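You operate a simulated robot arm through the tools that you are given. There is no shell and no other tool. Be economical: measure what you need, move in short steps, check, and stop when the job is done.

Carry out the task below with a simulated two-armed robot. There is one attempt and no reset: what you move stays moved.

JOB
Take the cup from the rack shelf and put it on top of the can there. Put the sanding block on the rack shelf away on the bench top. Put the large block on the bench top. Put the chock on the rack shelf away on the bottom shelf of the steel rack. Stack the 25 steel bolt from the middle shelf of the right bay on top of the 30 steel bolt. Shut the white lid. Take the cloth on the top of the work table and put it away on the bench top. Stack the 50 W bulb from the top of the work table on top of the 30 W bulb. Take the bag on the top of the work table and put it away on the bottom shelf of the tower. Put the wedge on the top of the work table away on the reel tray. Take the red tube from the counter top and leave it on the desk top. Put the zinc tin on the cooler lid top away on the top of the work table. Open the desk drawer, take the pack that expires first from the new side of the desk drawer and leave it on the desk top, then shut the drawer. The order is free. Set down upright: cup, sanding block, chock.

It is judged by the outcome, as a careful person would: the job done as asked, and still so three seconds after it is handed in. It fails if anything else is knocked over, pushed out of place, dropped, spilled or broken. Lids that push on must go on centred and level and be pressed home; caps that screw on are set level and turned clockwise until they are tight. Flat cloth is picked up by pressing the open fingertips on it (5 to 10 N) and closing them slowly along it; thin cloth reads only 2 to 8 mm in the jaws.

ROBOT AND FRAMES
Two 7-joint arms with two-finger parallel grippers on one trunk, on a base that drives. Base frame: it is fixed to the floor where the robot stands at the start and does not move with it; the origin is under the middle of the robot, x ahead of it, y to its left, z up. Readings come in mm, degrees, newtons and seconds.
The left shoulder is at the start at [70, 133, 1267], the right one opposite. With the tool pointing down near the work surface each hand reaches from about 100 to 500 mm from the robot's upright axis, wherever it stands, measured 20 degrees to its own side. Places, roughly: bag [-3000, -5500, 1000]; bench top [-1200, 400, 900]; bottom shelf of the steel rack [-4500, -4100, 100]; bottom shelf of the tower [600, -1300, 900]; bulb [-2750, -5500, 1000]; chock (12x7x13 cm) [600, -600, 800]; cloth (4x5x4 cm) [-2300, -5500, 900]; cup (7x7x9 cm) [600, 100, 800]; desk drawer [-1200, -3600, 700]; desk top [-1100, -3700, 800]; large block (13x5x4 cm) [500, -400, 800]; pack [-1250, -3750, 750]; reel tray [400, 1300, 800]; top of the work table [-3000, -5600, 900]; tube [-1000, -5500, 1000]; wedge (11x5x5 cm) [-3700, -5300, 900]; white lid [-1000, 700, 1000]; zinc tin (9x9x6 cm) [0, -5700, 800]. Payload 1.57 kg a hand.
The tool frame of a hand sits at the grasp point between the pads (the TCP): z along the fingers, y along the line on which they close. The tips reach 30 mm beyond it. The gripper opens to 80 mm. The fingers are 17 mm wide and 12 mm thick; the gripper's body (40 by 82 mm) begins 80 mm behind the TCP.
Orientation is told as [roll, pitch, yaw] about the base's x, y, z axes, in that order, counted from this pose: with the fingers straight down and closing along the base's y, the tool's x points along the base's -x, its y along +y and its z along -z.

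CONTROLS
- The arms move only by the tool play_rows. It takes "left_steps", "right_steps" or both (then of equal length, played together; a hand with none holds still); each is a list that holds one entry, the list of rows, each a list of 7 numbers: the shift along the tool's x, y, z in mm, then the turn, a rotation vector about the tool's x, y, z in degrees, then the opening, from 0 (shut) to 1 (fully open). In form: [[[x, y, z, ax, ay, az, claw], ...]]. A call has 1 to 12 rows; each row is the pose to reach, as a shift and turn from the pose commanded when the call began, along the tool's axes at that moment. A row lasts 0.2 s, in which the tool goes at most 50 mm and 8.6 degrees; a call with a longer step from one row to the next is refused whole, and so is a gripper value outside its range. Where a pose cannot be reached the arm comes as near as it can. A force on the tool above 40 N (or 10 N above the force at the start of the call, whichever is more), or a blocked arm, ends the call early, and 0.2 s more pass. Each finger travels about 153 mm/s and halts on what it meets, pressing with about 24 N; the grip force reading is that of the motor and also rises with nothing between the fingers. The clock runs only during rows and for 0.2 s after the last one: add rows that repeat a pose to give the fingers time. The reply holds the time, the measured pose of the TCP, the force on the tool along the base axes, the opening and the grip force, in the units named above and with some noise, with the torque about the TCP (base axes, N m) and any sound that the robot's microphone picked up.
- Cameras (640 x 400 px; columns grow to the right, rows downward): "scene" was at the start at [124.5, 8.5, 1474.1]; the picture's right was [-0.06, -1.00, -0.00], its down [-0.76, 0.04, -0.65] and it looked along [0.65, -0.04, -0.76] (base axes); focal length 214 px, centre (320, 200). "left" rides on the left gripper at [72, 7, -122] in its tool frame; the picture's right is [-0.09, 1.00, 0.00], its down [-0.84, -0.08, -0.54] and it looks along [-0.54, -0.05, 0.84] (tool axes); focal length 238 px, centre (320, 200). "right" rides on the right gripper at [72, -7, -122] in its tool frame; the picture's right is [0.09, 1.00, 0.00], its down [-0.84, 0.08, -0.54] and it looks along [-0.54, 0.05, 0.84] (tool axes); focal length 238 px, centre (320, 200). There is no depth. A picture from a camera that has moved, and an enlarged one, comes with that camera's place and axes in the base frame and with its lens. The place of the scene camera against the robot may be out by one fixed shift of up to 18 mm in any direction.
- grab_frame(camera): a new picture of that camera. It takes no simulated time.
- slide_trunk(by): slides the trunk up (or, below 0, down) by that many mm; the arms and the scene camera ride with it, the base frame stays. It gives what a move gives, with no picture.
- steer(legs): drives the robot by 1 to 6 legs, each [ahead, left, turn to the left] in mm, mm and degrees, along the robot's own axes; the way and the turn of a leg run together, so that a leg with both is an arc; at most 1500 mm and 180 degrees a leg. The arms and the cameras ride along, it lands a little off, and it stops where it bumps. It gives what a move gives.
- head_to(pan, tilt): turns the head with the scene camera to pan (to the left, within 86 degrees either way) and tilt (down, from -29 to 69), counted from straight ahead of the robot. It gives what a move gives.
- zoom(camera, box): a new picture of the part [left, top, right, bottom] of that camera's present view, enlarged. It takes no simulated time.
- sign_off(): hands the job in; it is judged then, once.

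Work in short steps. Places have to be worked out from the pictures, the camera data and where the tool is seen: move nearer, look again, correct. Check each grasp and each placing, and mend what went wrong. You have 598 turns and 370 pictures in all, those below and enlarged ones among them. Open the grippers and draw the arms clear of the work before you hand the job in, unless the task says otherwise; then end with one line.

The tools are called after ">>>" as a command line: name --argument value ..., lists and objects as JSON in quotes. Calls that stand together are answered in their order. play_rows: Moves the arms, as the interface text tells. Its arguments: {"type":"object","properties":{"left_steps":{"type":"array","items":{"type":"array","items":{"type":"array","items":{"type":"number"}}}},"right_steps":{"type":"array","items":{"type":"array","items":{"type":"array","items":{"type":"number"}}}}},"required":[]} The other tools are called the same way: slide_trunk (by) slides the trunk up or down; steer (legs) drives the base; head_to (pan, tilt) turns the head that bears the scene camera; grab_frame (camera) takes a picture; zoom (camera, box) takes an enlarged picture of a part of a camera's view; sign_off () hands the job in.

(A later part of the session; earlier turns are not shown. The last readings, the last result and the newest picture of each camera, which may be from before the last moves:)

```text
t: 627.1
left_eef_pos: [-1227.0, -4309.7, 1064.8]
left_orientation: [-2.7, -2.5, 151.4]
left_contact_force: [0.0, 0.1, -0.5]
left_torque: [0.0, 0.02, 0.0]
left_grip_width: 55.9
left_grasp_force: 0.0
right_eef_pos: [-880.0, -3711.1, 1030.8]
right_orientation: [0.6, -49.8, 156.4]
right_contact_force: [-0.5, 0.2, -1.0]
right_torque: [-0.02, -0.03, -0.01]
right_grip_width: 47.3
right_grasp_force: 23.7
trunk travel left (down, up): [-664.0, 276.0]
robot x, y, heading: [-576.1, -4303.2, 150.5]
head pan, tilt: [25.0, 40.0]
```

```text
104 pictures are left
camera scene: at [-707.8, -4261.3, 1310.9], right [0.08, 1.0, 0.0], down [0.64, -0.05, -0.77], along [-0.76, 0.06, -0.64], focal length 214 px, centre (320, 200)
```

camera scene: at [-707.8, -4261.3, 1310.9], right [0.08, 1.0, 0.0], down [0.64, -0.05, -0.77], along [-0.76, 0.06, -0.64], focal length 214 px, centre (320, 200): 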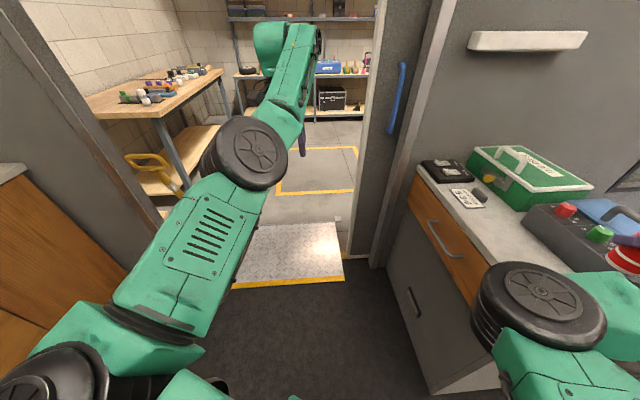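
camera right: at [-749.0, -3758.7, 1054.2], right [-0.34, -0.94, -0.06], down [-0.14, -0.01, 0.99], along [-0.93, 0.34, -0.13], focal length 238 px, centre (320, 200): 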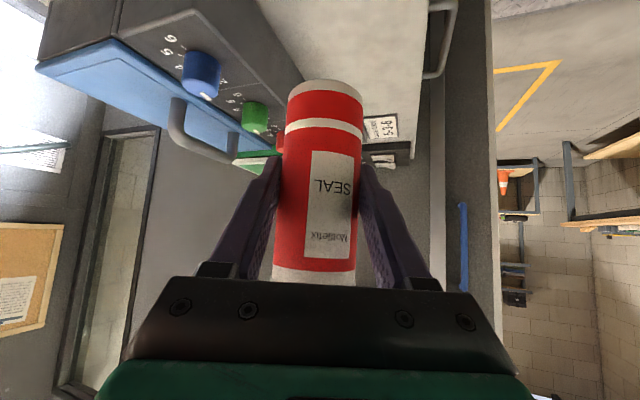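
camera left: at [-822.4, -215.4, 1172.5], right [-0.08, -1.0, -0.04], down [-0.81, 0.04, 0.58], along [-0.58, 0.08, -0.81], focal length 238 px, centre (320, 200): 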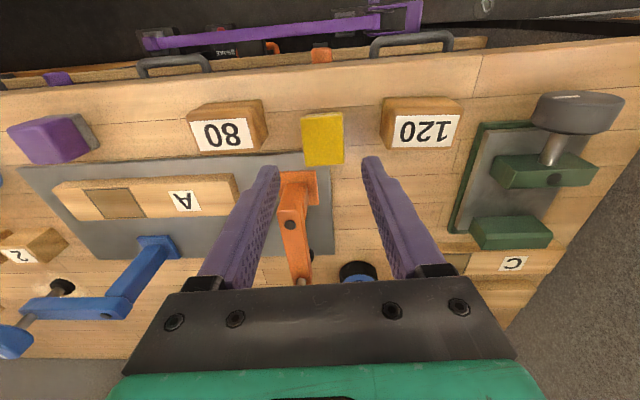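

Desk top z≈828. The spot [−970, −3670] in front of the control box is free. I move the tube over it and lower.

>>> steer --legs '[[92, 23, 0]]'

>>> slide_trunk --by -105

>>> grab_frame --camera "right"

```text
t: 628.2
left_eef_pos: [-1316.2, -4285.4, 1065.8]
left_orientation: [-2.5, -2.4, 151.4]
left_contact_force: [0.6, 0.0, -0.8]
left_torque: [0.0, -0.03, 0.0]
left_grip_width: 56.2
left_grasp_force: 0.0
right_eef_pos: [-969.6, -3685.4, 1030.3]
right_orientation: [0.8, -49.8, 156.4]
right_contact_force: [-0.6, -0.3, -1.9]
right_torque: [-0.05, 0.0, -0.05]
right_grip_width: 47.4
right_grasp_force: 24.1
trunk travel left (down, up): [-664.0, 276.0]
robot x, y, heading: [-665.5, -4279.3, 150.5]
head pan, tilt: [25.0, 40.0]
```

```text
t: 629.6
left_eef_pos: [-1316.4, -4286.2, 960.6]
left_orientation: [-2.7, -2.5, 151.4]
left_contact_force: [0.2, -0.1, -0.4]
left_torque: [-0.02, 0.03, -0.01]
left_grip_width: 55.9
left_grasp_force: 0.1
right_eef_pos: [-969.7, -3686.1, 925.5]
right_orientation: [0.6, -49.8, 156.5]
right_contact_force: [0.0, -0.2, -1.8]
right_torque: [0.03, -0.03, -0.02]
right_grip_width: 47.4
right_grasp_force: 23.9
trunk travel left (down, up): [-559.0, 381.0]
robot x, y, heading: [-670.8, -4282.6, 150.6]
head pan, tilt: [25.0, 40.0]
```

```text
103 pictures are left
camera right: at [-839.6, -3733.6, 949.1], right [-0.33, -0.94, -0.06], down [-0.14, -0.01, 0.99], along [-0.93, 0.34, -0.13], focal length 238 px, centre (320, 200)
```

right: 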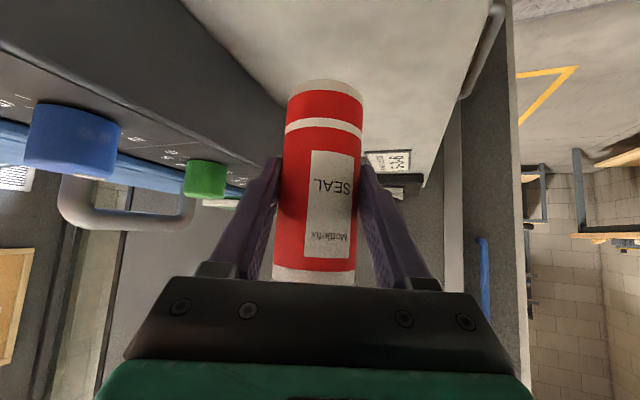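

>>> slide_trunk --by -20

>>> slide_trunk --by -8

```text
t: 630.3
left_eef_pos: [-1316.4, -4285.6, 942.3]
left_orientation: [-2.7, -2.5, 151.5]
left_contact_force: [0.3, 0.0, 0.3]
left_torque: [0.01, 0.02, -0.01]
left_grip_width: 55.8
left_grasp_force: 0.1
right_eef_pos: [-969.0, -3685.5, 905.0]
right_orientation: [0.7, -49.9, 156.5]
right_contact_force: [-0.4, 0.1, -3.3]
right_torque: [-0.01, 0.04, 0.01]
right_grip_width: 47.1
right_grasp_force: 23.9
trunk travel left (down, up): [-539.0, 401.0]
robot x, y, heading: [-664.0, -4283.0, 150.6]
head pan, tilt: [25.0, 40.0]
```

```text
t: 630.8
left_eef_pos: [-1316.9, -4285.5, 933.3]
left_orientation: [-2.7, -2.5, 151.4]
left_contact_force: [-0.9, 0.0, 0.2]
left_torque: [0.0, 0.01, 0.0]
left_grip_width: 55.9
left_grasp_force: 0.0
right_eef_pos: [-970.3, -3686.3, 897.8]
right_orientation: [0.7, -49.7, 156.4]
right_contact_force: [-0.2, 0.2, -2.0]
right_torque: [-0.03, -0.01, 0.0]
right_grip_width: 47.4
right_grasp_force: 24.3
trunk travel left (down, up): [-531.0, 409.0]
robot x, y, heading: [-666.7, -4278.2, 150.5]
head pan, tilt: [25.0, 40.0]
```

>>> slide_trunk --by -5

>>> slide_trunk --by -5

>>> zoom --camera "right" --box '[240, 40, 440, 165]'

```text
t: 631.4
left_eef_pos: [-1316.0, -4285.8, 928.3]
left_orientation: [-2.7, -2.5, 151.6]
left_contact_force: [-0.7, -0.2, 0.3]
left_torque: [-0.01, 0.0, 0.02]
left_grip_width: 55.8
left_grasp_force: 0.0
right_eef_pos: [-969.6, -3685.5, 891.7]
right_orientation: [0.7, -49.7, 156.3]
right_contact_force: [0.1, 0.0, -1.8]
right_torque: [0.05, 0.03, -0.01]
right_grip_width: 47.1
right_grasp_force: 24.1
trunk travel left (down, up): [-526.0, 414.0]
robot x, y, heading: [-666.9, -4280.4, 150.6]
head pan, tilt: [25.0, 40.0]
```

```text
t: 631.9
left_eef_pos: [-1317.0, -4284.8, 923.4]
left_orientation: [-2.7, -2.5, 151.5]
left_contact_force: [0.1, -0.6, 0.1]
left_torque: [-0.02, -0.02, 0.0]
left_grip_width: 56.0
left_grasp_force: 0.1
right_eef_pos: [-970.9, -3685.2, 887.8]
right_orientation: [0.7, -49.6, 156.4]
right_contact_force: [0.6, 0.2, -1.4]
right_torque: [0.01, -0.04, 0.06]
right_grip_width: 47.1
right_grasp_force: 23.9
trunk travel left (down, up): [-521.0, 419.0]
robot x, y, heading: [-668.6, -4280.0, 150.6]
head pan, tilt: [25.0, 40.0]
```

```text
3.20 times, centred on (340, 102) of right
camera zoom: at [-839.8, -3733.6, 910.9], right [-0.33, -0.94, -0.06], down [-0.14, -0.01, 0.99], along [-0.93, 0.34, -0.13], focal length 763 px, centre (256, 512)
```

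zoom: 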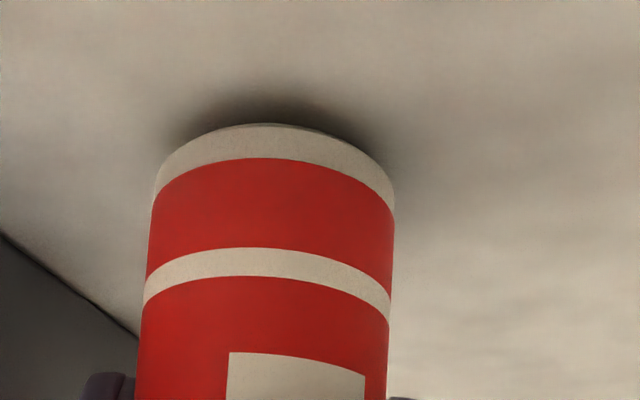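

>>> slide_trunk --by -5

>>> slide_trunk --by -4

```text
t: 632.5
left_eef_pos: [-1317.1, -4285.9, 916.8]
left_orientation: [-2.6, -2.5, 151.5]
left_contact_force: [0.7, -0.7, 0.1]
left_torque: [0.01, -0.03, 0.01]
left_grip_width: 56.0
left_grasp_force: 0.0
right_eef_pos: [-970.0, -3685.6, 882.3]
right_orientation: [0.7, -49.7, 156.4]
right_contact_force: [0.5, -0.6, -1.5]
right_torque: [0.0, -0.03, 0.0]
right_grip_width: 46.9
right_grasp_force: 23.6
trunk travel left (down, up): [-516.0, 424.0]
robot x, y, heading: [-665.7, -4282.1, 150.4]
head pan, tilt: [25.0, 40.0]
```

```text
t: 633.0
left_eef_pos: [-1316.8, -4286.4, 913.8]
left_orientation: [-2.6, -2.6, 151.6]
left_contact_force: [0.4, 0.4, 0.1]
left_torque: [0.0, -0.02, 0.01]
left_grip_width: 55.8
left_grasp_force: 0.1
right_eef_pos: [-969.7, -3686.1, 881.0]
right_orientation: [0.5, -50.0, 156.5]
right_contact_force: [-1.4, 2.6, 6.8]
right_torque: [0.3, -0.01, 0.09]
right_grip_width: 47.3
right_grasp_force: 24.1
trunk travel left (down, up): [-512.0, 428.0]
robot x, y, heading: [-667.8, -4278.8, 150.7]
head pan, tilt: [25.0, 40.0]
```

Contact (≈9 N). I release and withdraw along the tool axis.

>>> play_rows --right_steps '[[[0, 0, 0, 0, 0, 0, 0.6], [0, 0, 0, 0, 0, 0, 0.8], [0, 0, 0, 0, 0, 0, 1], [0, 0, 0, 0, 0, 0, 1], [0, 0, -20, 0, 0, 0, 1], [0, 0, -50, 0, 0, 0, 1], [0, 0, -80, 0, 0, 0, 1], [0, 0, -80, 0, 0, 0, 1]]]'

>>> steer --legs '[[-150, 0, 0]]'

>>> slide_trunk --by 200

>>> grab_frame --camera "right"

```text
t: 634.8
left_eef_pos: [-1316.8, -4285.3, 912.7]
left_orientation: [-2.7, -2.5, 151.4]
left_contact_force: [-0.7, -0.1, -0.6]
left_torque: [0.01, 0.01, 0.0]
left_grip_width: 55.9
left_grasp_force: 0.0
right_eef_pos: [-913.7, -3707.4, 928.9]
right_orientation: [0.7, -49.7, 156.4]
right_contact_force: [0.0, 0.4, -0.5]
right_torque: [-0.01, 0.0, -0.01]
right_grip_width: 79.9
right_grasp_force: 0.1
trunk travel left (down, up): [-512.0, 428.0]
robot x, y, heading: [-664.5, -4282.9, 150.5]
head pan, tilt: [25.0, 40.0]
```

```text
t: 636.2
left_eef_pos: [-1184.1, -4359.4, 913.8]
left_orientation: [-2.7, -2.5, 151.5]
left_contact_force: [0.4, 0.1, 0.1]
left_torque: [0.04, 0.03, -0.01]
left_grip_width: 56.1
left_grasp_force: 0.0
right_eef_pos: [-781.1, -3780.4, 928.6]
right_orientation: [0.7, -49.8, 156.3]
right_contact_force: [-0.1, 1.2, 0.3]
right_torque: [-0.02, 0.01, -0.02]
right_grip_width: 80.0
right_grasp_force: 0.1
trunk travel left (down, up): [-512.0, 428.0]
robot x, y, heading: [-538.1, -4357.7, 150.7]
head pan, tilt: [25.0, 40.0]
```

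```text
t: 638.3
left_eef_pos: [-1185.1, -4358.9, 1113.4]
left_orientation: [-2.8, -2.5, 151.4]
left_contact_force: [-0.9, 0.1, 0.1]
left_torque: [0.0, 0.01, -0.01]
left_grip_width: 56.1
left_grasp_force: 0.0
right_eef_pos: [-780.5, -3780.3, 1128.4]
right_orientation: [0.7, -49.7, 156.3]
right_contact_force: [0.2, 0.2, 0.4]
right_torque: [-0.03, -0.01, 0.0]
right_grip_width: 79.9
right_grasp_force: 0.1
trunk travel left (down, up): [-712.0, 228.0]
robot x, y, heading: [-536.0, -4354.1, 150.6]
head pan, tilt: [25.0, 40.0]
```

```text
101 pictures are left
camera right: at [-651.0, -3828.9, 1152.2], right [-0.34, -0.94, -0.06], down [-0.14, -0.01, 0.99], along [-0.93, 0.34, -0.13], focal length 238 px, centre (320, 200)
```

right: 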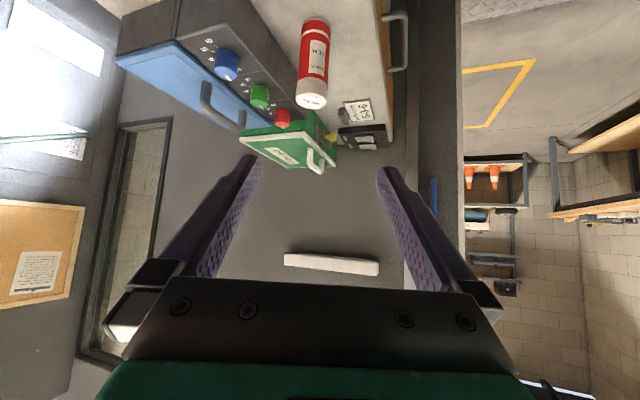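

The red tube is on the desk. Now the drawer: its handle is at ≈[−1141, −3809, 745]. I turn to face −x, straighten the right hand downward, and line it up above the handle.

>>> play_rows --right_steps '[[[-4, 7, -3, 0, 8, -0.9, 1], [-8, 13, -6, 0, 16, -1.8, 1], [-12, 20, -10, 0, 24, -2.7, 1], [-16, 27, -13, 0, 32, -3.6, 1], [-20, 33, -16, 0, 41, -4.6, 1], [-23, 40, -19, 0, 49.7, -5.7, 1], [-23, 40, -19, 0, 49.7, -5.7, 1]]]'

>>> steer --legs '[[0, 0, 29.3], [60, -190, 0]]'

>>> grab_frame --camera "right"

```text
refused: row 5 steps farther than a row can; nothing moved
```

```text
t: 641.4
left_eef_pos: [-1158.8, -4487.3, 1113.7]
left_orientation: [-2.7, -2.5, -179.5]
left_contact_force: [0.8, -0.6, 0.0]
left_torque: [0.03, -0.01, -0.02]
left_grip_width: 56.0
left_grasp_force: 0.0
right_eef_pos: [-1087.2, -3785.5, 1129.1]
right_orientation: [0.6, -49.8, -174.5]
right_contact_force: [0.5, 0.7, 0.4]
right_torque: [-0.01, -0.02, -0.01]
right_grip_width: 80.0
right_grasp_force: 0.1
trunk travel left (down, up): [-712.0, 228.0]
robot x, y, heading: [-596.7, -4162.5, 179.5]
head pan, tilt: [25.0, 40.0]
```

```text
100 pictures are left
camera right: at [-949.8, -3764.1, 1152.9], right [0.16, -0.98, -0.06], down [-0.12, -0.08, 0.99], along [-0.98, -0.15, -0.13], focal length 238 px, centre (320, 200)
```

right: 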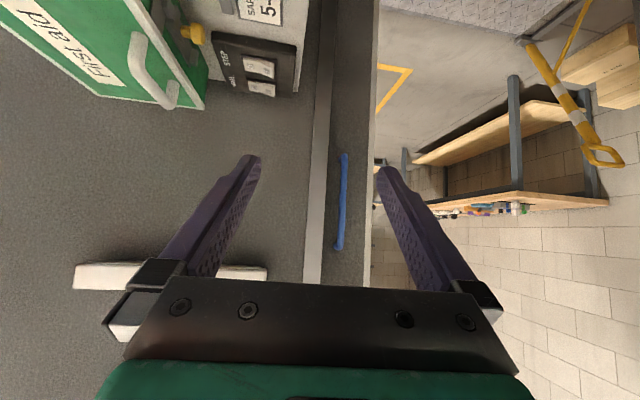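

>>> play_rows --right_steps '[[[-4, 6, -3, 0, 7, -0.8, 1], [-8, 12, -6, 0, 14, -1.6, 1], [-12, 18, -9, 0, 21, -2.4, 1], [-15, 24, -12, 0, 28, -3.2, 1], [-18, 29, -15, 0, 35, -4, 1], [-21, 35, -17, 0, 42, -4.8, 1], [-23, 40, -19, 0, 49.7, -5.7, 1], [-23, 40, -19, 0, 49.7, -5.7, 1]]]'

>>> grab_frame --camera "right"

```text
t: 643.2
left_eef_pos: [-1159.5, -4486.1, 1112.9]
left_orientation: [-2.8, -2.4, -179.5]
left_contact_force: [0.3, -0.7, 0.4]
left_torque: [-0.01, 0.0, -0.02]
left_grip_width: 56.0
left_grasp_force: 0.0
right_eef_pos: [-1082.9, -3823.4, 1159.7]
right_orientation: [-1.9, 0.0, -169.0]
right_contact_force: [-0.5, 0.5, -0.3]
right_torque: [0.03, 0.01, 0.03]
right_grip_width: 79.9
right_grasp_force: 0.1
trunk travel left (down, up): [-712.0, 228.0]
robot x, y, heading: [-594.7, -4163.8, 179.7]
head pan, tilt: [25.0, 40.0]
```

```text
99 pictures are left
camera right: at [-1014.1, -3807.4, 1281.4], right [0.28, -0.96, -0.03], down [-0.8, -0.25, 0.54], along [-0.52, -0.12, -0.84], focal length 238 px, centre (320, 200)
```

right: 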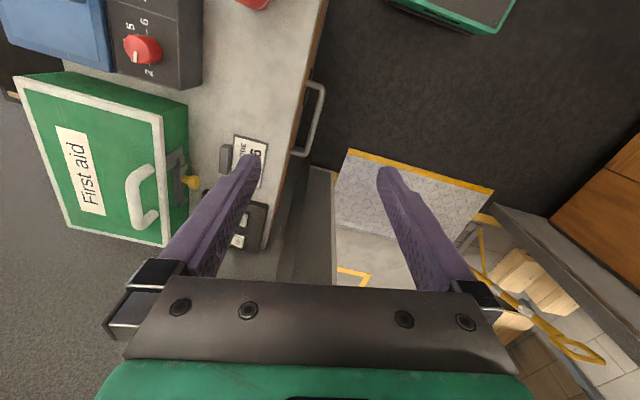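

Handle bar ≈[−1143, −3820]. I correct the yaw, move above it with a narrow finger opening, and descend to z≈880.

>>> play_rows --right_steps '[[[-15, -4, 35, 0, 0, 2, 0.6], [-30, -7, 75, 0, 0, 4, 0.4], [-45, -11, 115, 0, 0, 7, 0.35], [-58, -14, 155, 0, 0, 9, 0.35], [-58, -14, 195, 0, 0, 11, 0.35], [-58, -14, 235, 0, 0, 11, 0.35], [-58, -14, 270, 0, 0, 11, 0.35], [-58, -14, 270, 0, 0, 11, 0.35]]]'

>>> grab_frame --camera "right"

```text
t: 645.0
left_eef_pos: [-1158.5, -4486.3, 1113.6]
left_orientation: [-2.8, -2.4, -179.5]
left_contact_force: [0.1, -0.9, 0.1]
left_torque: [0.01, -0.02, 0.0]
left_grip_width: 56.4
left_grasp_force: 0.0
right_eef_pos: [-1144.2, -3811.4, 888.2]
right_orientation: [-1.9, -0.2, -180.0]
right_contact_force: [-0.6, 0.1, 0.2]
right_torque: [0.01, 0.02, -0.03]
right_grip_width: 28.0
right_grasp_force: 0.0
trunk travel left (down, up): [-712.0, 228.0]
robot x, y, heading: [-595.3, -4167.6, 179.5]
head pan, tilt: [25.0, 40.0]
```

```text
98 pictures are left
camera right: at [-1073.4, -3807.4, 1009.9], right [0.09, -1.0, -0.03], down [-0.83, -0.09, 0.54], along [-0.54, -0.02, -0.84], focal length 238 px, centre (320, 200)
```

right: 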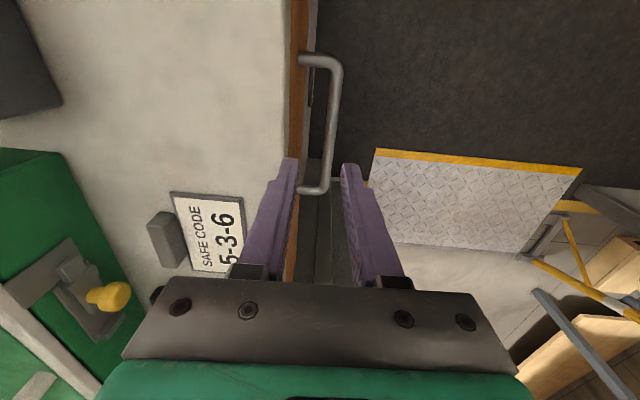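

Bar is 9 mm to the −y side. I shift, descend around it and close.

>>> play_rows --right_steps '[[[0, 9, 20, 0, 0, 0, 0.4], [0, 9, 55, 0, 0, 0, 0.4], [0, 9, 90, 0, 0, 0, 0.4], [0, 9, 121, 0, 0, 0, 0.4], [0, 9, 121, 0, 0, 0, 0.4]]]'

>>> grab_frame --camera "right"

```text
t: 646.2
left_eef_pos: [-1159.3, -4487.3, 1114.5]
left_orientation: [-2.7, -2.6, -179.5]
left_contact_force: [0.4, 0.4, -0.7]
left_torque: [0.02, -0.03, -0.02]
left_grip_width: 55.9
left_grasp_force: 0.1
right_eef_pos: [-1146.6, -3818.3, 767.3]
right_orientation: [-1.8, -0.3, 180.0]
right_contact_force: [0.2, -0.2, 0.2]
right_torque: [-0.03, 0.02, 0.01]
right_grip_width: 32.0
right_grasp_force: 0.0
trunk travel left (down, up): [-712.0, 228.0]
robot x, y, heading: [-591.2, -4164.3, 179.6]
head pan, tilt: [25.0, 40.0]
```

```text
97 pictures are left
camera right: at [-1075.2, -3815.4, 887.9], right [0.09, -1.0, -0.03], down [-0.83, -0.09, 0.54], along [-0.54, -0.02, -0.84], focal length 238 px, centre (320, 200)
```

right: 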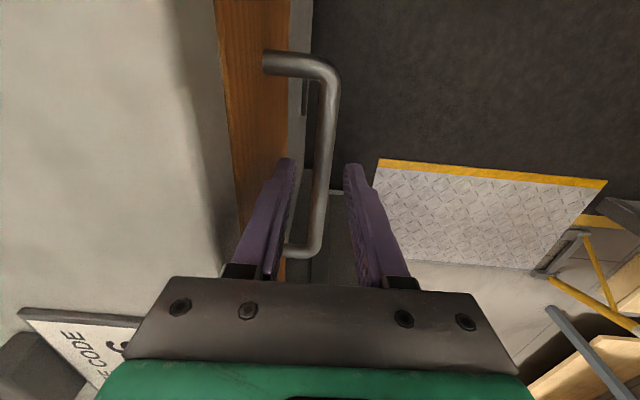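

The bar is between the fingers. Close, then pull by driving left (−y) 60 mm first.

>>> play_rows --right_steps '[[[0, 0, 0, 0, 0, 0, 0.2], [0, 0, 0, 0, 0, 0, 0.05], [0, 0, 0, 0, 0, 0, 0.05], [0, 0, 0, 0, 0, 0, 0.05]]]'

>>> steer --legs '[[0, 60, 0]]'

>>> grab_frame --camera "right"

```text
t: 647.2
left_eef_pos: [-1158.8, -4486.6, 1113.2]
left_orientation: [-2.6, -2.5, -179.5]
left_contact_force: [0.3, -0.2, -0.1]
left_torque: [0.03, -0.01, -0.02]
left_grip_width: 56.2
left_grasp_force: 0.1
right_eef_pos: [-1147.7, -3819.4, 766.4]
right_orientation: [-1.8, -0.5, -180.1]
right_contact_force: [0.1, 0.8, 0.4]
right_torque: [0.03, -0.02, 0.01]
right_grip_width: 4.0
right_grasp_force: 0.1
trunk travel left (down, up): [-712.0, 228.0]
robot x, y, heading: [-589.6, -4162.6, 179.6]
head pan, tilt: [25.0, 40.0]
```

```text
t: 648.1
left_eef_pos: [-1159.4, -4543.6, 1114.2]
left_orientation: [-2.5, -2.5, -179.5]
left_contact_force: [-0.5, 0.9, 0.1]
left_torque: [-0.03, 0.04, 0.03]
left_grip_width: 56.1
left_grasp_force: 0.1
right_eef_pos: [-1147.9, -3875.5, 766.4]
right_orientation: [-1.7, -0.3, 180.0]
right_contact_force: [-0.2, 0.6, 0.2]
right_torque: [0.03, -0.02, -0.02]
right_grip_width: 4.1
right_grasp_force: 0.1
trunk travel left (down, up): [-712.0, 228.0]
robot x, y, heading: [-594.6, -4225.9, 179.6]
head pan, tilt: [25.0, 40.0]
```

```text
96 pictures are left
camera right: at [-1075.8, -3872.5, 887.2], right [0.09, -1.0, -0.03], down [-0.83, -0.09, 0.54], along [-0.54, -0.02, -0.84], focal length 238 px, centre (320, 200)
```

right: 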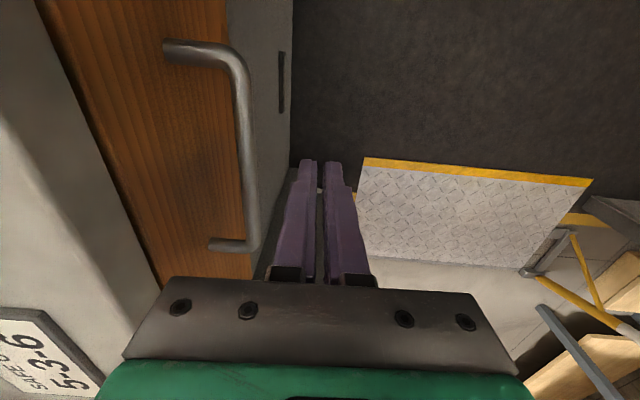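

The tips passed just above the bar (its z≈728). I raise, return over it and go 15 mm lower, keeping the gripper body just above the desk top.

>>> play_rows --right_steps '[[[0, 0, -30, 0, 0, 0, 0.4], [0, 0, -60, 0, 0, 0, 0.4], [0, 0, -60, 0, 0, 0, 0.4]]]'

>>> steer --legs '[[0, -57, 0]]'

>>> grab_frame --camera "right"

```text
t: 648.9
left_eef_pos: [-1159.1, -4546.8, 1114.3]
left_orientation: [-2.7, -2.6, -179.5]
left_contact_force: [-0.2, 0.7, -0.7]
left_torque: [-0.03, 0.0, 0.01]
left_grip_width: 56.2
left_grasp_force: 0.0
right_eef_pos: [-1148.2, -3879.1, 827.0]
right_orientation: [-1.9, -0.4, 179.9]
right_contact_force: [0.5, -0.9, 0.0]
right_torque: [0.02, 0.01, -0.02]
right_grip_width: 32.0
right_grasp_force: 0.1
trunk travel left (down, up): [-712.0, 228.0]
robot x, y, heading: [-595.0, -4225.7, 179.1]
head pan, tilt: [25.0, 40.0]
```

```text
t: 649.9
left_eef_pos: [-1159.3, -4491.9, 1113.6]
left_orientation: [-2.8, -2.5, -179.6]
left_contact_force: [-1.1, -0.7, 0.6]
left_torque: [0.03, -0.02, 0.0]
left_grip_width: 56.0
left_grasp_force: 0.0
right_eef_pos: [-1148.6, -3823.8, 827.1]
right_orientation: [-2.0, -0.3, -180.0]
right_contact_force: [0.6, -0.4, 0.2]
right_torque: [0.01, -0.03, 0.02]
right_grip_width: 32.1
right_grasp_force: 0.1
trunk travel left (down, up): [-712.0, 228.0]
robot x, y, heading: [-594.4, -4172.2, 179.7]
head pan, tilt: [25.0, 40.0]
```

```text
95 pictures are left
camera right: at [-1076.2, -3821.9, 948.4], right [0.09, -1.0, -0.04], down [-0.83, -0.1, 0.54], along [-0.54, -0.02, -0.84], focal length 238 px, centre (320, 200)
```

right: 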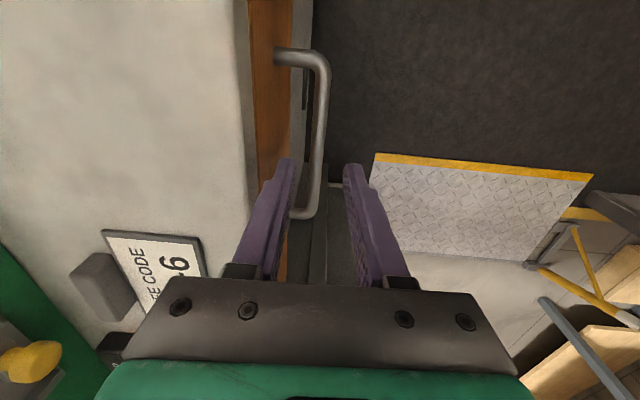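

>>> play_rows --right_steps '[[[0, -1, 25, 0, 0, 0, 0.42], [0, -1, 50, 0, 0, 0, 0.42], [0, -1, 70, 0, 0, 0, 0.42], [0, -1, 76, 0, 0, 0, 0.42], [0, -1, 76, 0, 0, 0, 0.2], [0, -1, 76, 0, 0, 0, 0.05], [0, -1, 76, 0, 0, 0, 0.05], [0, -1, 76, 0, 0, 0, 0.05]]]'

```text
t: 651.7
left_eef_pos: [-1160.3, -4490.6, 1113.3]
left_orientation: [-2.7, -2.5, -179.5]
left_contact_force: [-0.8, -0.3, 0.1]
left_torque: [-0.01, 0.0, 0.02]
left_grip_width: 55.8
left_grasp_force: 0.1
right_eef_pos: [-1147.8, -3820.0, 750.0]
right_orientation: [-1.9, -0.3, -180.0]
right_contact_force: [-0.1, -1.4, -0.2]
right_torque: [-0.01, 0.33, 0.35]
right_grip_width: 13.9
right_grasp_force: 30.3
trunk travel left (down, up): [-712.0, 228.0]
robot x, y, heading: [-594.7, -4170.2, 179.7]
head pan, tilt: [25.0, 40.0]
```

Bar gripped (13.9 mm). I pull the drawer out by driving left.

>>> steer --legs '[[0, 130, 0]]'

>>> steer --legs '[[0, 120, 0]]'

>>> grab_frame --camera "right"

```text
t: 653.0
left_eef_pos: [-1156.2, -4619.0, 1115.4]
left_orientation: [-2.6, -2.6, -179.2]
left_contact_force: [1.1, -0.4, 0.0]
left_torque: [-0.07, 0.0, 0.01]
left_grip_width: 56.0
left_grasp_force: 0.0
right_eef_pos: [-1148.2, -3948.4, 748.7]
right_orientation: [-1.8, -0.3, -179.8]
right_contact_force: [14.0, 1.9, -5.6]
right_torque: [-0.05, 0.21, 0.28]
right_grip_width: 13.8
right_grasp_force: 30.3
trunk travel left (down, up): [-712.0, 228.0]
robot x, y, heading: [-594.3, -4300.6, 179.9]
head pan, tilt: [25.0, 40.0]
```

```text
t: 654.2
left_eef_pos: [-1155.3, -4739.3, 1114.9]
left_orientation: [-2.6, -2.6, -179.3]
left_contact_force: [0.2, 0.2, 0.2]
left_torque: [0.03, -0.02, 0.02]
left_grip_width: 56.0
left_grasp_force: 0.1
right_eef_pos: [-1148.7, -4067.8, 749.6]
right_orientation: [-1.9, -0.3, -179.7]
right_contact_force: [11.6, 1.1, -3.0]
right_torque: [-0.1, 0.32, 0.22]
right_grip_width: 14.1
right_grasp_force: 30.2
trunk travel left (down, up): [-712.0, 228.0]
robot x, y, heading: [-596.1, -4414.6, 180.1]
head pan, tilt: [25.0, 40.0]
```

```text
94 pictures are left
camera right: at [-1077.1, -4064.6, 871.4], right [0.1, -0.99, -0.03], down [-0.83, -0.1, 0.54], along [-0.54, -0.02, -0.84], focal length 238 px, centre (320, 200)
```

right: 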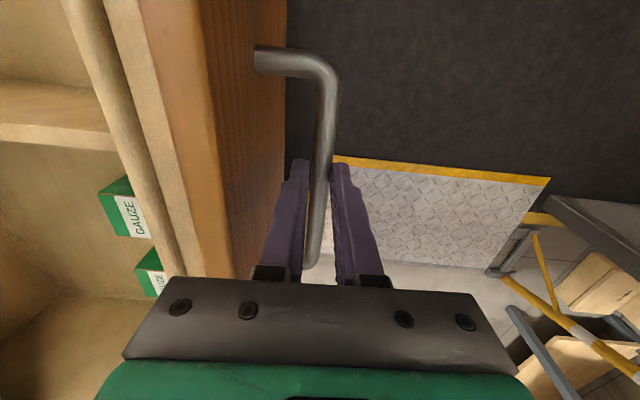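

Drawer is open 250 mm with "GAUZE" packs inside. I release the handle, raise the hand, and move over the drawer to read the packs.

>>> play_rows --right_steps '[[[0, 0, 0, 0, 0, 0, 0.3], [0, 0, 0, 0, 0, 0, 0.42], [0, 0, -40, 0, 0, 0, 0.42], [0, 0, -85, 0, 0, 0, 0.42], [0, 0, -130, 0, 0, 0, 0.6], [0, 0, -175, 0, 0, 0, 1], [0, 0, -220, 0, 0, 0, 1], [0, 0, -220, 0, 0, 0, 1]]]'

>>> steer --legs '[[0, -130, 0]]'

>>> grab_frame --camera "right"

```text
t: 656.0
left_eef_pos: [-1158.1, -4741.5, 1113.2]
left_orientation: [-2.6, -2.6, -179.1]
left_contact_force: [-0.2, 0.1, 0.1]
left_torque: [-0.01, -0.02, -0.04]
left_grip_width: 55.9
left_grasp_force: 0.1
right_eef_pos: [-1148.7, -4077.7, 970.5]
right_orientation: [-2.0, 0.0, -179.7]
right_contact_force: [-0.6, 0.4, 0.3]
right_torque: [0.01, -0.01, -0.01]
right_grip_width: 79.9
right_grasp_force: 0.1
trunk travel left (down, up): [-712.0, 228.0]
robot x, y, heading: [-594.7, -4416.6, 180.1]
head pan, tilt: [25.0, 40.0]
```

```text
t: 657.3
left_eef_pos: [-1157.9, -4615.8, 1112.8]
left_orientation: [-2.7, -2.5, -179.3]
left_contact_force: [-0.3, 0.3, -0.2]
left_torque: [0.0, -0.01, -0.02]
left_grip_width: 56.1
left_grasp_force: 0.0
right_eef_pos: [-1146.8, -3952.8, 969.4]
right_orientation: [-2.1, -0.1, -180.0]
right_contact_force: [-0.5, -0.1, -0.4]
right_torque: [0.01, -0.02, 0.02]
right_grip_width: 80.3
right_grasp_force: 0.0
trunk travel left (down, up): [-712.0, 228.0]
robot x, y, heading: [-591.3, -4294.7, 179.6]
head pan, tilt: [25.0, 40.0]
```

```text
93 pictures are left
camera right: at [-1075.4, -3950.1, 1091.6], right [0.09, -0.99, -0.04], down [-0.84, -0.1, 0.54], along [-0.54, -0.02, -0.84], focal length 238 px, centre (320, 200)
```

right: 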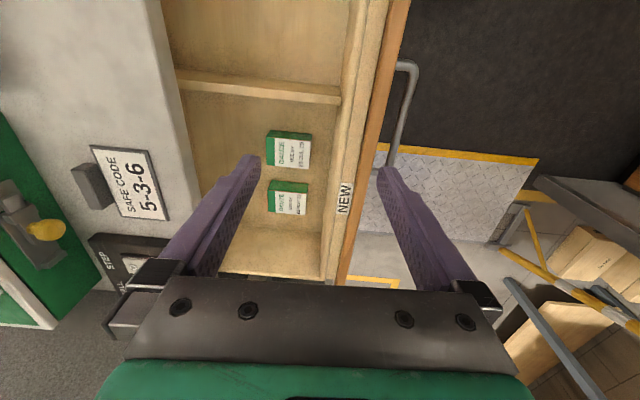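

The −x compartment is labelled NEW with two gauze packs. I zoom to read the expiry dates.

>>> zoom --camera "right" --box '[255, 120, 325, 164]'

>>> zoom --camera "right" --box '[255, 170, 325, 220]'

```text
9.09 times, centred on (290, 142) of right
camera zoom: at [-1075.4, -3950.1, 1091.6], right [0.09, -0.99, -0.04], down [-0.84, -0.1, 0.54], along [-0.54, -0.02, -0.84], focal length 2167 px, centre (593, 727)
```

zoom: 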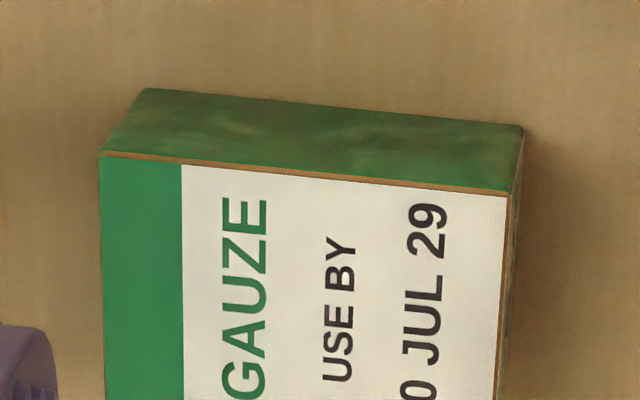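

```text
8.00 times, centred on (290, 195) of right
camera zoom: at [-1075.4, -3950.1, 1091.6], right [0.09, -0.99, -0.04], down [-0.84, -0.1, 0.54], along [-0.54, -0.02, -0.84], focal length 1907 px, centre (560, 240)
```

zoom: 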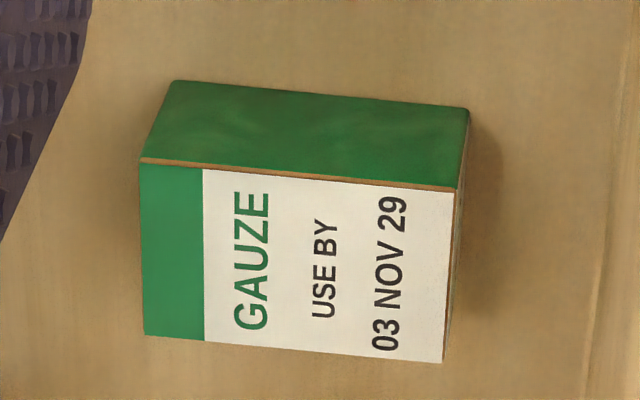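

JUL 29 expires before 03 NOV 29. To be sure no other pack hides deeper under the desk, I tilt the hand to look in.

>>> play_rows --right_steps '[[[0, 40, 0, 0, 0, 0, 0.6], [0, 80, 0, 0, 0, 0, 0.6], [0, 120, 20, 0, 0, 0, 0.6], [0, 150, 55, 8, 0, 0, 0.6], [0, 150, 95, 16, 0, 0, 0.6], [0, 150, 130, 24, 0, 0, 0.6], [0, 150, 150, 32, 0, 0, 0.6], [0, 150, 150, 36, 0, 0, 0.6], [0, 150, 150, 36, 0, 0, 0.6]]]'

>>> grab_frame --camera "right"

```text
t: 659.3
left_eef_pos: [-1158.9, -4614.4, 1113.6]
left_orientation: [-2.7, -2.6, -179.3]
left_contact_force: [-0.4, 0.3, 0.9]
left_torque: [-0.01, 0.0, -0.01]
left_grip_width: 56.1
left_grasp_force: 0.0
right_eef_pos: [-1149.3, -4087.1, 817.7]
right_orientation: [-38.4, -0.6, 179.4]
right_contact_force: [-0.2, 0.8, 0.2]
right_torque: [-0.02, 0.0, 0.02]
right_grip_width: 48.0
right_grasp_force: 0.0
trunk travel left (down, up): [-712.0, 228.0]
robot x, y, heading: [-593.3, -4293.4, 179.8]
head pan, tilt: [25.0, 40.0]
```

```text
90 pictures are left
camera right: at [-1078.3, -4158.4, 916.0], right [0.08, -0.78, -0.62], down [-0.84, -0.39, 0.38], along [-0.54, 0.49, -0.68], focal length 238 px, centre (320, 200)
```

right: 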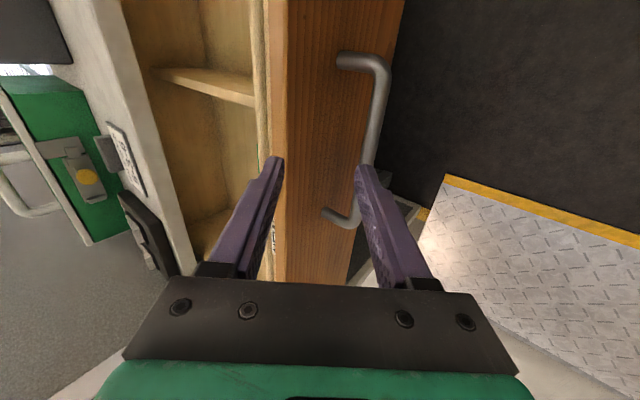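

Two packs only; the one dated JUL 29 expires first. I'll take it with the left hand facing +y (closing along x, its narrow side). First I restore the right hand, back away and turn.

>>> play_rows --right_steps '[[[0, 0, 0, -8, 0, 0, 0.8], [0, 0, 0, -16, 0, 0, 0.8], [0, 0, -5, -24, 0, 0, 0.8], [0, 0, -10, -32, 0, 0, 0.8], [0, 0, -20, -36, 0, 0, 0.8], [0, 0, -20, -36, 0, 0, 0.8]]]'

>>> slide_trunk --by 100

>>> steer --legs '[[0, 250, 0], [0, 0, -90], [70, 305, 0]]'

>>> grab_frame --camera "left"

```text
t: 660.7
left_eef_pos: [-1158.3, -4614.2, 1113.0]
left_orientation: [-2.8, -2.5, -179.4]
left_contact_force: [-0.4, 1.1, -0.7]
left_torque: [0.01, 0.0, -0.03]
left_grip_width: 55.8
left_grasp_force: 0.1
right_eef_pos: [-1147.3, -4108.1, 830.3]
right_orientation: [-1.8, -0.2, 180.0]
right_contact_force: [-0.3, -0.7, -0.6]
right_torque: [0.01, 0.01, -0.02]
right_grip_width: 63.9
right_grasp_force: 0.0
trunk travel left (down, up): [-712.0, 228.0]
robot x, y, heading: [-593.0, -4291.3, 179.6]
head pan, tilt: [25.0, 40.0]
```

```text
t: 662.0
left_eef_pos: [-1159.1, -4614.8, 1213.8]
left_orientation: [-2.6, -2.6, -179.5]
left_contact_force: [-0.5, 0.3, -0.8]
left_torque: [-0.02, 0.01, -0.02]
left_grip_width: 56.1
left_grasp_force: 0.0
right_eef_pos: [-1147.8, -4109.9, 929.6]
right_orientation: [-2.1, -0.2, -180.0]
right_contact_force: [0.3, 0.1, 1.0]
right_torque: [0.03, -0.02, -0.01]
right_grip_width: 64.1
right_grasp_force: 0.1
trunk travel left (down, up): [-812.0, 128.0]
robot x, y, heading: [-593.3, -4294.6, 179.8]
head pan, tilt: [25.0, 40.0]
```

```text
t: 669.5
left_eef_pos: [-1174.7, -3873.7, 1213.9]
left_orientation: [-2.6, -2.5, 87.5]
left_contact_force: [-0.1, 0.3, -0.5]
left_torque: [0.0, 0.01, -0.03]
left_grip_width: 56.1
left_grasp_force: 0.0
right_eef_pos: [-671.4, -3912.7, 929.7]
right_orientation: [-1.9, -0.2, 86.9]
right_contact_force: [0.3, -0.8, 0.5]
right_torque: [0.01, 0.02, -0.01]
right_grip_width: 64.1
right_grasp_force: 0.0
trunk travel left (down, up): [-812.0, 128.0]
robot x, y, heading: [-889.8, -4454.8, 86.4]
head pan, tilt: [25.0, 40.0]
```

```text
89 pictures are left
camera left: at [-1190.9, -3951.0, 1331.5], right [-0.99, 0.14, -0.04], down [0.09, 0.81, 0.58], along [0.11, 0.57, -0.81], focal length 238 px, centre (320, 200)
```

left: 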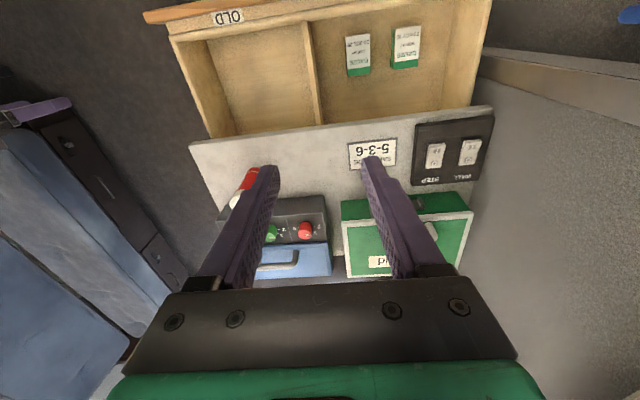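

I see JUL pack at ≈[−1244, −3901]. I straighten the heading and align.

>>> steer --legs '[[0, 0, 3.5], [-8, 34, 0]]'

>>> slide_trunk --by -330

>>> grab_frame --camera "left"

```text
t: 670.7
left_eef_pos: [-1237.7, -3899.4, 1214.7]
left_orientation: [-2.3, -2.5, 91.0]
left_contact_force: [0.2, -0.7, -0.1]
left_torque: [-0.02, 0.06, -0.03]
left_grip_width: 55.9
left_grasp_force: 0.0
right_eef_pos: [-734.2, -3909.5, 926.8]
right_orientation: [-1.7, -0.2, 90.3]
right_contact_force: [-0.8, -0.6, -1.0]
right_torque: [-0.07, 0.04, 0.02]
right_grip_width: 64.1
right_grasp_force: 0.0
trunk travel left (down, up): [-812.0, 128.0]
robot x, y, heading: [-919.0, -4467.3, 90.4]
head pan, tilt: [25.0, 40.0]
```

```text
t: 674.0
left_eef_pos: [-1244.2, -3899.7, 882.9]
left_orientation: [-2.7, -2.5, 90.8]
left_contact_force: [-0.6, 0.7, 0.0]
left_torque: [0.04, 0.0, -0.03]
left_grip_width: 56.2
left_grasp_force: 0.0
right_eef_pos: [-737.2, -3909.4, 599.7]
right_orientation: [-2.1, -0.3, 90.3]
right_contact_force: [-1.0, 0.8, 0.4]
right_torque: [0.01, -0.03, 0.01]
right_grip_width: 64.2
right_grasp_force: 0.0
trunk travel left (down, up): [-482.0, 458.0]
robot x, y, heading: [-919.0, -4464.6, 90.0]
head pan, tilt: [25.0, 40.0]
```

```text
88 pictures are left
camera left: at [-1255.7, -3978.0, 1000.8], right [-1.0, 0.08, -0.04], down [0.04, 0.81, 0.58], along [0.08, 0.58, -0.81], focal length 238 px, centre (320, 200)
```

left: 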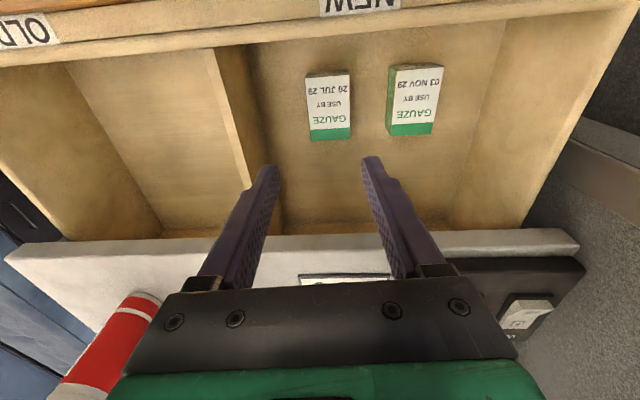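

JUL pack reads "20 JUL 29"; top z≈693 at [−1247, −3898]. I open to 68 mm and lower.

>>> play_rows --left_steps '[[[0, 3, 0, 0, 0, 0, 0.87], [0, 3, 0, 0, 0, 0, 0.87]]]'

>>> slide_trunk --by -130

>>> grab_frame --camera "left"

```text
t: 674.6
left_eef_pos: [-1247.1, -3902.5, 883.9]
left_orientation: [-2.6, -2.5, 91.0]
left_contact_force: [-0.2, -0.2, 0.1]
left_torque: [0.01, -0.01, 0.02]
left_grip_width: 69.5
left_grasp_force: 0.0
right_eef_pos: [-738.8, -3909.7, 599.8]
right_orientation: [-2.1, -0.2, 90.4]
right_contact_force: [0.6, 0.2, 0.4]
right_torque: [0.01, 0.0, 0.02]
right_grip_width: 63.9
right_grasp_force: 0.1
trunk travel left (down, up): [-482.0, 458.0]
robot x, y, heading: [-917.1, -4462.8, 90.0]
head pan, tilt: [25.0, 40.0]
```

```text
t: 676.2
left_eef_pos: [-1246.8, -3903.0, 753.6]
left_orientation: [-2.6, -2.5, 90.9]
left_contact_force: [-0.3, 1.1, -0.5]
left_torque: [0.04, 0.01, 0.03]
left_grip_width: 69.7
left_grasp_force: 0.1
right_eef_pos: [-738.2, -3910.2, 470.6]
right_orientation: [-2.1, -0.1, 90.3]
right_contact_force: [0.4, 0.0, -0.1]
right_torque: [-0.04, -0.01, 0.0]
right_grip_width: 64.0
right_grasp_force: 0.0
trunk travel left (down, up): [-352.0, 588.0]
robot x, y, heading: [-921.2, -4463.7, 90.1]
head pan, tilt: [25.0, 40.0]
```

```text
87 pictures are left
camera left: at [-1258.3, -3978.8, 870.6], right [-1.0, 0.08, -0.04], down [0.04, 0.81, 0.58], along [0.08, 0.58, -0.81], focal length 238 px, centre (320, 200)
```

left: 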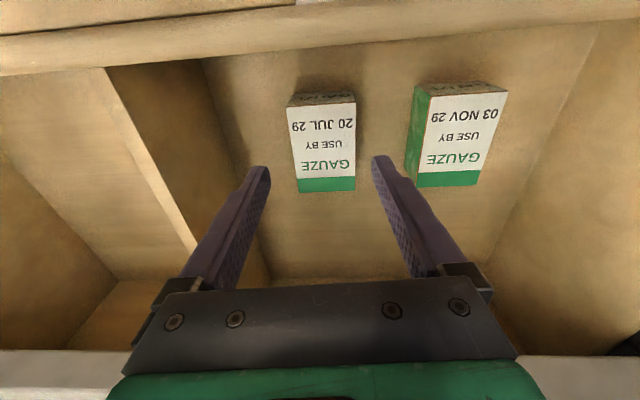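

>>> slide_trunk --by -48

>>> play_rows --left_steps '[[[0, 0, 0, 0, 0, 0, 0.75], [0, 0, 0, 0, 0, 0, 0.6], [0, 0, 0, 0, 0, 0, 0.5], [0, 0, 0, 0, 0, 0, 0.5]]]'

>>> grab_frame --camera "left"

```text
t: 677.1
left_eef_pos: [-1245.9, -3901.6, 705.4]
left_orientation: [-2.7, -2.6, 90.9]
left_contact_force: [0.3, 0.4, -0.4]
left_torque: [-0.04, 0.0, -0.03]
left_grip_width: 69.6
left_grasp_force: 0.1
right_eef_pos: [-738.5, -3911.1, 423.2]
right_orientation: [-2.1, -0.2, 90.3]
right_contact_force: [0.5, 0.2, 0.2]
right_torque: [-0.03, 0.0, 0.02]
right_grip_width: 63.8
right_grasp_force: 0.0
trunk travel left (down, up): [-304.0, 636.0]
robot x, y, heading: [-919.8, -4466.0, 90.2]
head pan, tilt: [25.0, 40.0]
```

```text
t: 678.1
left_eef_pos: [-1247.2, -3901.9, 704.9]
left_orientation: [-2.6, -2.5, 90.9]
left_contact_force: [-0.5, 0.0, 0.1]
left_torque: [0.0, -0.01, 0.0]
left_grip_width: 55.6
left_grasp_force: 24.0
right_eef_pos: [-738.6, -3909.0, 422.2]
right_orientation: [-2.1, -0.2, 90.3]
right_contact_force: [0.4, 1.3, 0.6]
right_torque: [0.02, -0.01, -0.02]
right_grip_width: 64.2
right_grasp_force: 0.0
trunk travel left (down, up): [-304.0, 636.0]
robot x, y, heading: [-923.4, -4467.5, 90.1]
head pan, tilt: [25.0, 40.0]
```

```text
86 pictures are left
camera left: at [-1258.3, -3978.7, 822.4], right [-1.0, 0.08, -0.04], down [0.04, 0.81, 0.58], along [0.08, 0.58, -0.81], focal length 238 px, centre (320, 200)
```

left: 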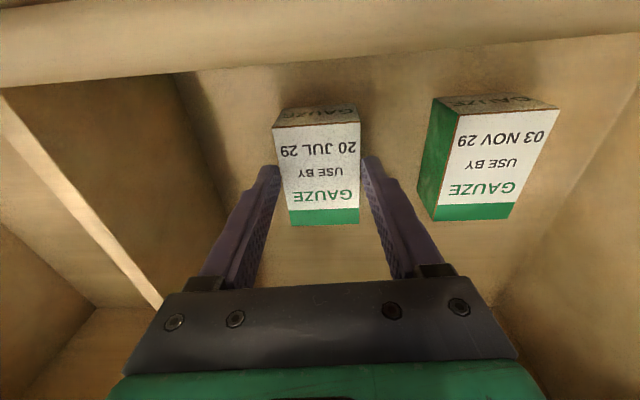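

Pack gripped. I raise it out, move right and forward over the free desk area at ≈[−1100, −3715].

>>> slide_trunk --by 245

>>> steer --legs '[[0, -145, 0], [185, 0, 0]]'

>>> grab_frame --camera "left"

```text
t: 680.6
left_eef_pos: [-1247.9, -3900.7, 950.5]
left_orientation: [-2.7, -2.5, 90.9]
left_contact_force: [-0.2, 0.1, -0.8]
left_torque: [0.01, -0.02, 0.0]
left_grip_width: 55.1
left_grasp_force: 24.1
right_eef_pos: [-739.0, -3909.9, 666.7]
right_orientation: [-2.1, -0.1, 90.2]
right_contact_force: [0.6, 0.6, -0.1]
right_torque: [-0.01, -0.02, 0.01]
right_grip_width: 63.9
right_grasp_force: 0.0
trunk travel left (down, up): [-549.0, 391.0]
robot x, y, heading: [-920.9, -4462.7, 90.5]
head pan, tilt: [25.0, 40.0]
```

```text
t: 683.1
left_eef_pos: [-1103.0, -3713.7, 948.9]
left_orientation: [-2.6, -2.5, 90.9]
left_contact_force: [0.1, 0.2, -0.7]
left_torque: [-0.03, 0.03, 0.01]
left_grip_width: 54.9
left_grasp_force: 24.1
right_eef_pos: [-595.4, -3722.7, 666.8]
right_orientation: [-2.0, -0.2, 90.4]
right_contact_force: [0.3, 0.0, 1.0]
right_torque: [-0.03, 0.0, 0.0]
right_grip_width: 63.7
right_grasp_force: 0.0
trunk travel left (down, up): [-549.0, 391.0]
robot x, y, heading: [-776.6, -4273.3, 89.9]
head pan, tilt: [25.0, 40.0]
```

```text
85 pictures are left
camera left: at [-1114.3, -3791.3, 1067.2], right [-1.0, 0.08, -0.04], down [0.04, 0.81, 0.58], along [0.08, 0.58, -0.81], focal length 238 px, centre (320, 200)
```

left: 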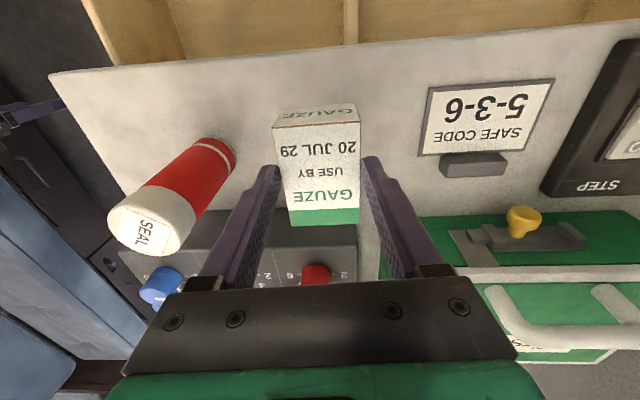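

Free spot below. I lower the pack onto the desk.

>>> slide_trunk --by -60

>>> slide_trunk --by -8

>>> grab_frame --camera "left"

```text
t: 684.1
left_eef_pos: [-1103.0, -3715.7, 889.4]
left_orientation: [-2.6, -2.4, 90.9]
left_contact_force: [-0.1, 0.3, -1.3]
left_torque: [-0.02, 0.01, 0.02]
left_grip_width: 55.3
left_grasp_force: 24.5
right_eef_pos: [-594.2, -3723.3, 607.1]
right_orientation: [-2.1, -0.1, 90.2]
right_contact_force: [0.8, -0.8, -0.1]
right_torque: [-0.03, 0.0, 0.0]
right_grip_width: 64.1
right_grasp_force: 0.0
trunk travel left (down, up): [-489.0, 451.0]
robot x, y, heading: [-777.8, -4276.7, 90.1]
head pan, tilt: [25.0, 40.0]
```

```text
t: 684.7
left_eef_pos: [-1102.7, -3715.8, 886.9]
left_orientation: [-2.5, -3.0, 91.1]
left_contact_force: [-3.5, 5.6, 23.6]
left_torque: [0.19, 0.24, 0.0]
left_grip_width: 55.5
left_grasp_force: 24.2
right_eef_pos: [-594.0, -3723.3, 601.7]
right_orientation: [-2.1, -0.2, 90.3]
right_contact_force: [-1.1, -0.4, 0.4]
right_torque: [-0.02, -0.02, -0.02]
right_grip_width: 64.2
right_grasp_force: 0.0
trunk travel left (down, up): [-481.0, 459.0]
robot x, y, heading: [-778.2, -4275.8, 90.0]
head pan, tilt: [25.0, 40.0]
```

```text
84 pictures are left
camera left: at [-1113.3, -3794.5, 1002.7], right [-1.0, 0.08, -0.04], down [0.04, 0.81, 0.59], along [0.08, 0.58, -0.81], focal length 238 px, centre (320, 200)
```

left: 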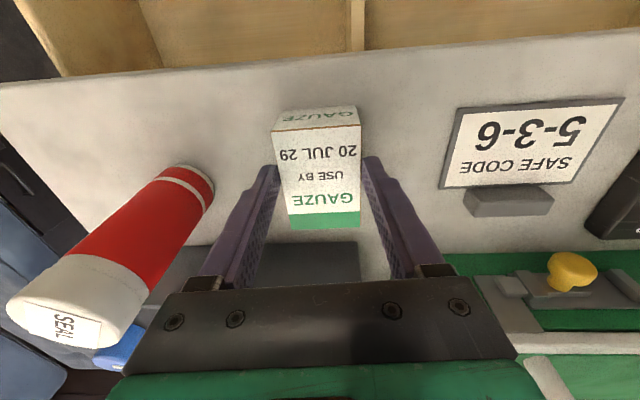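

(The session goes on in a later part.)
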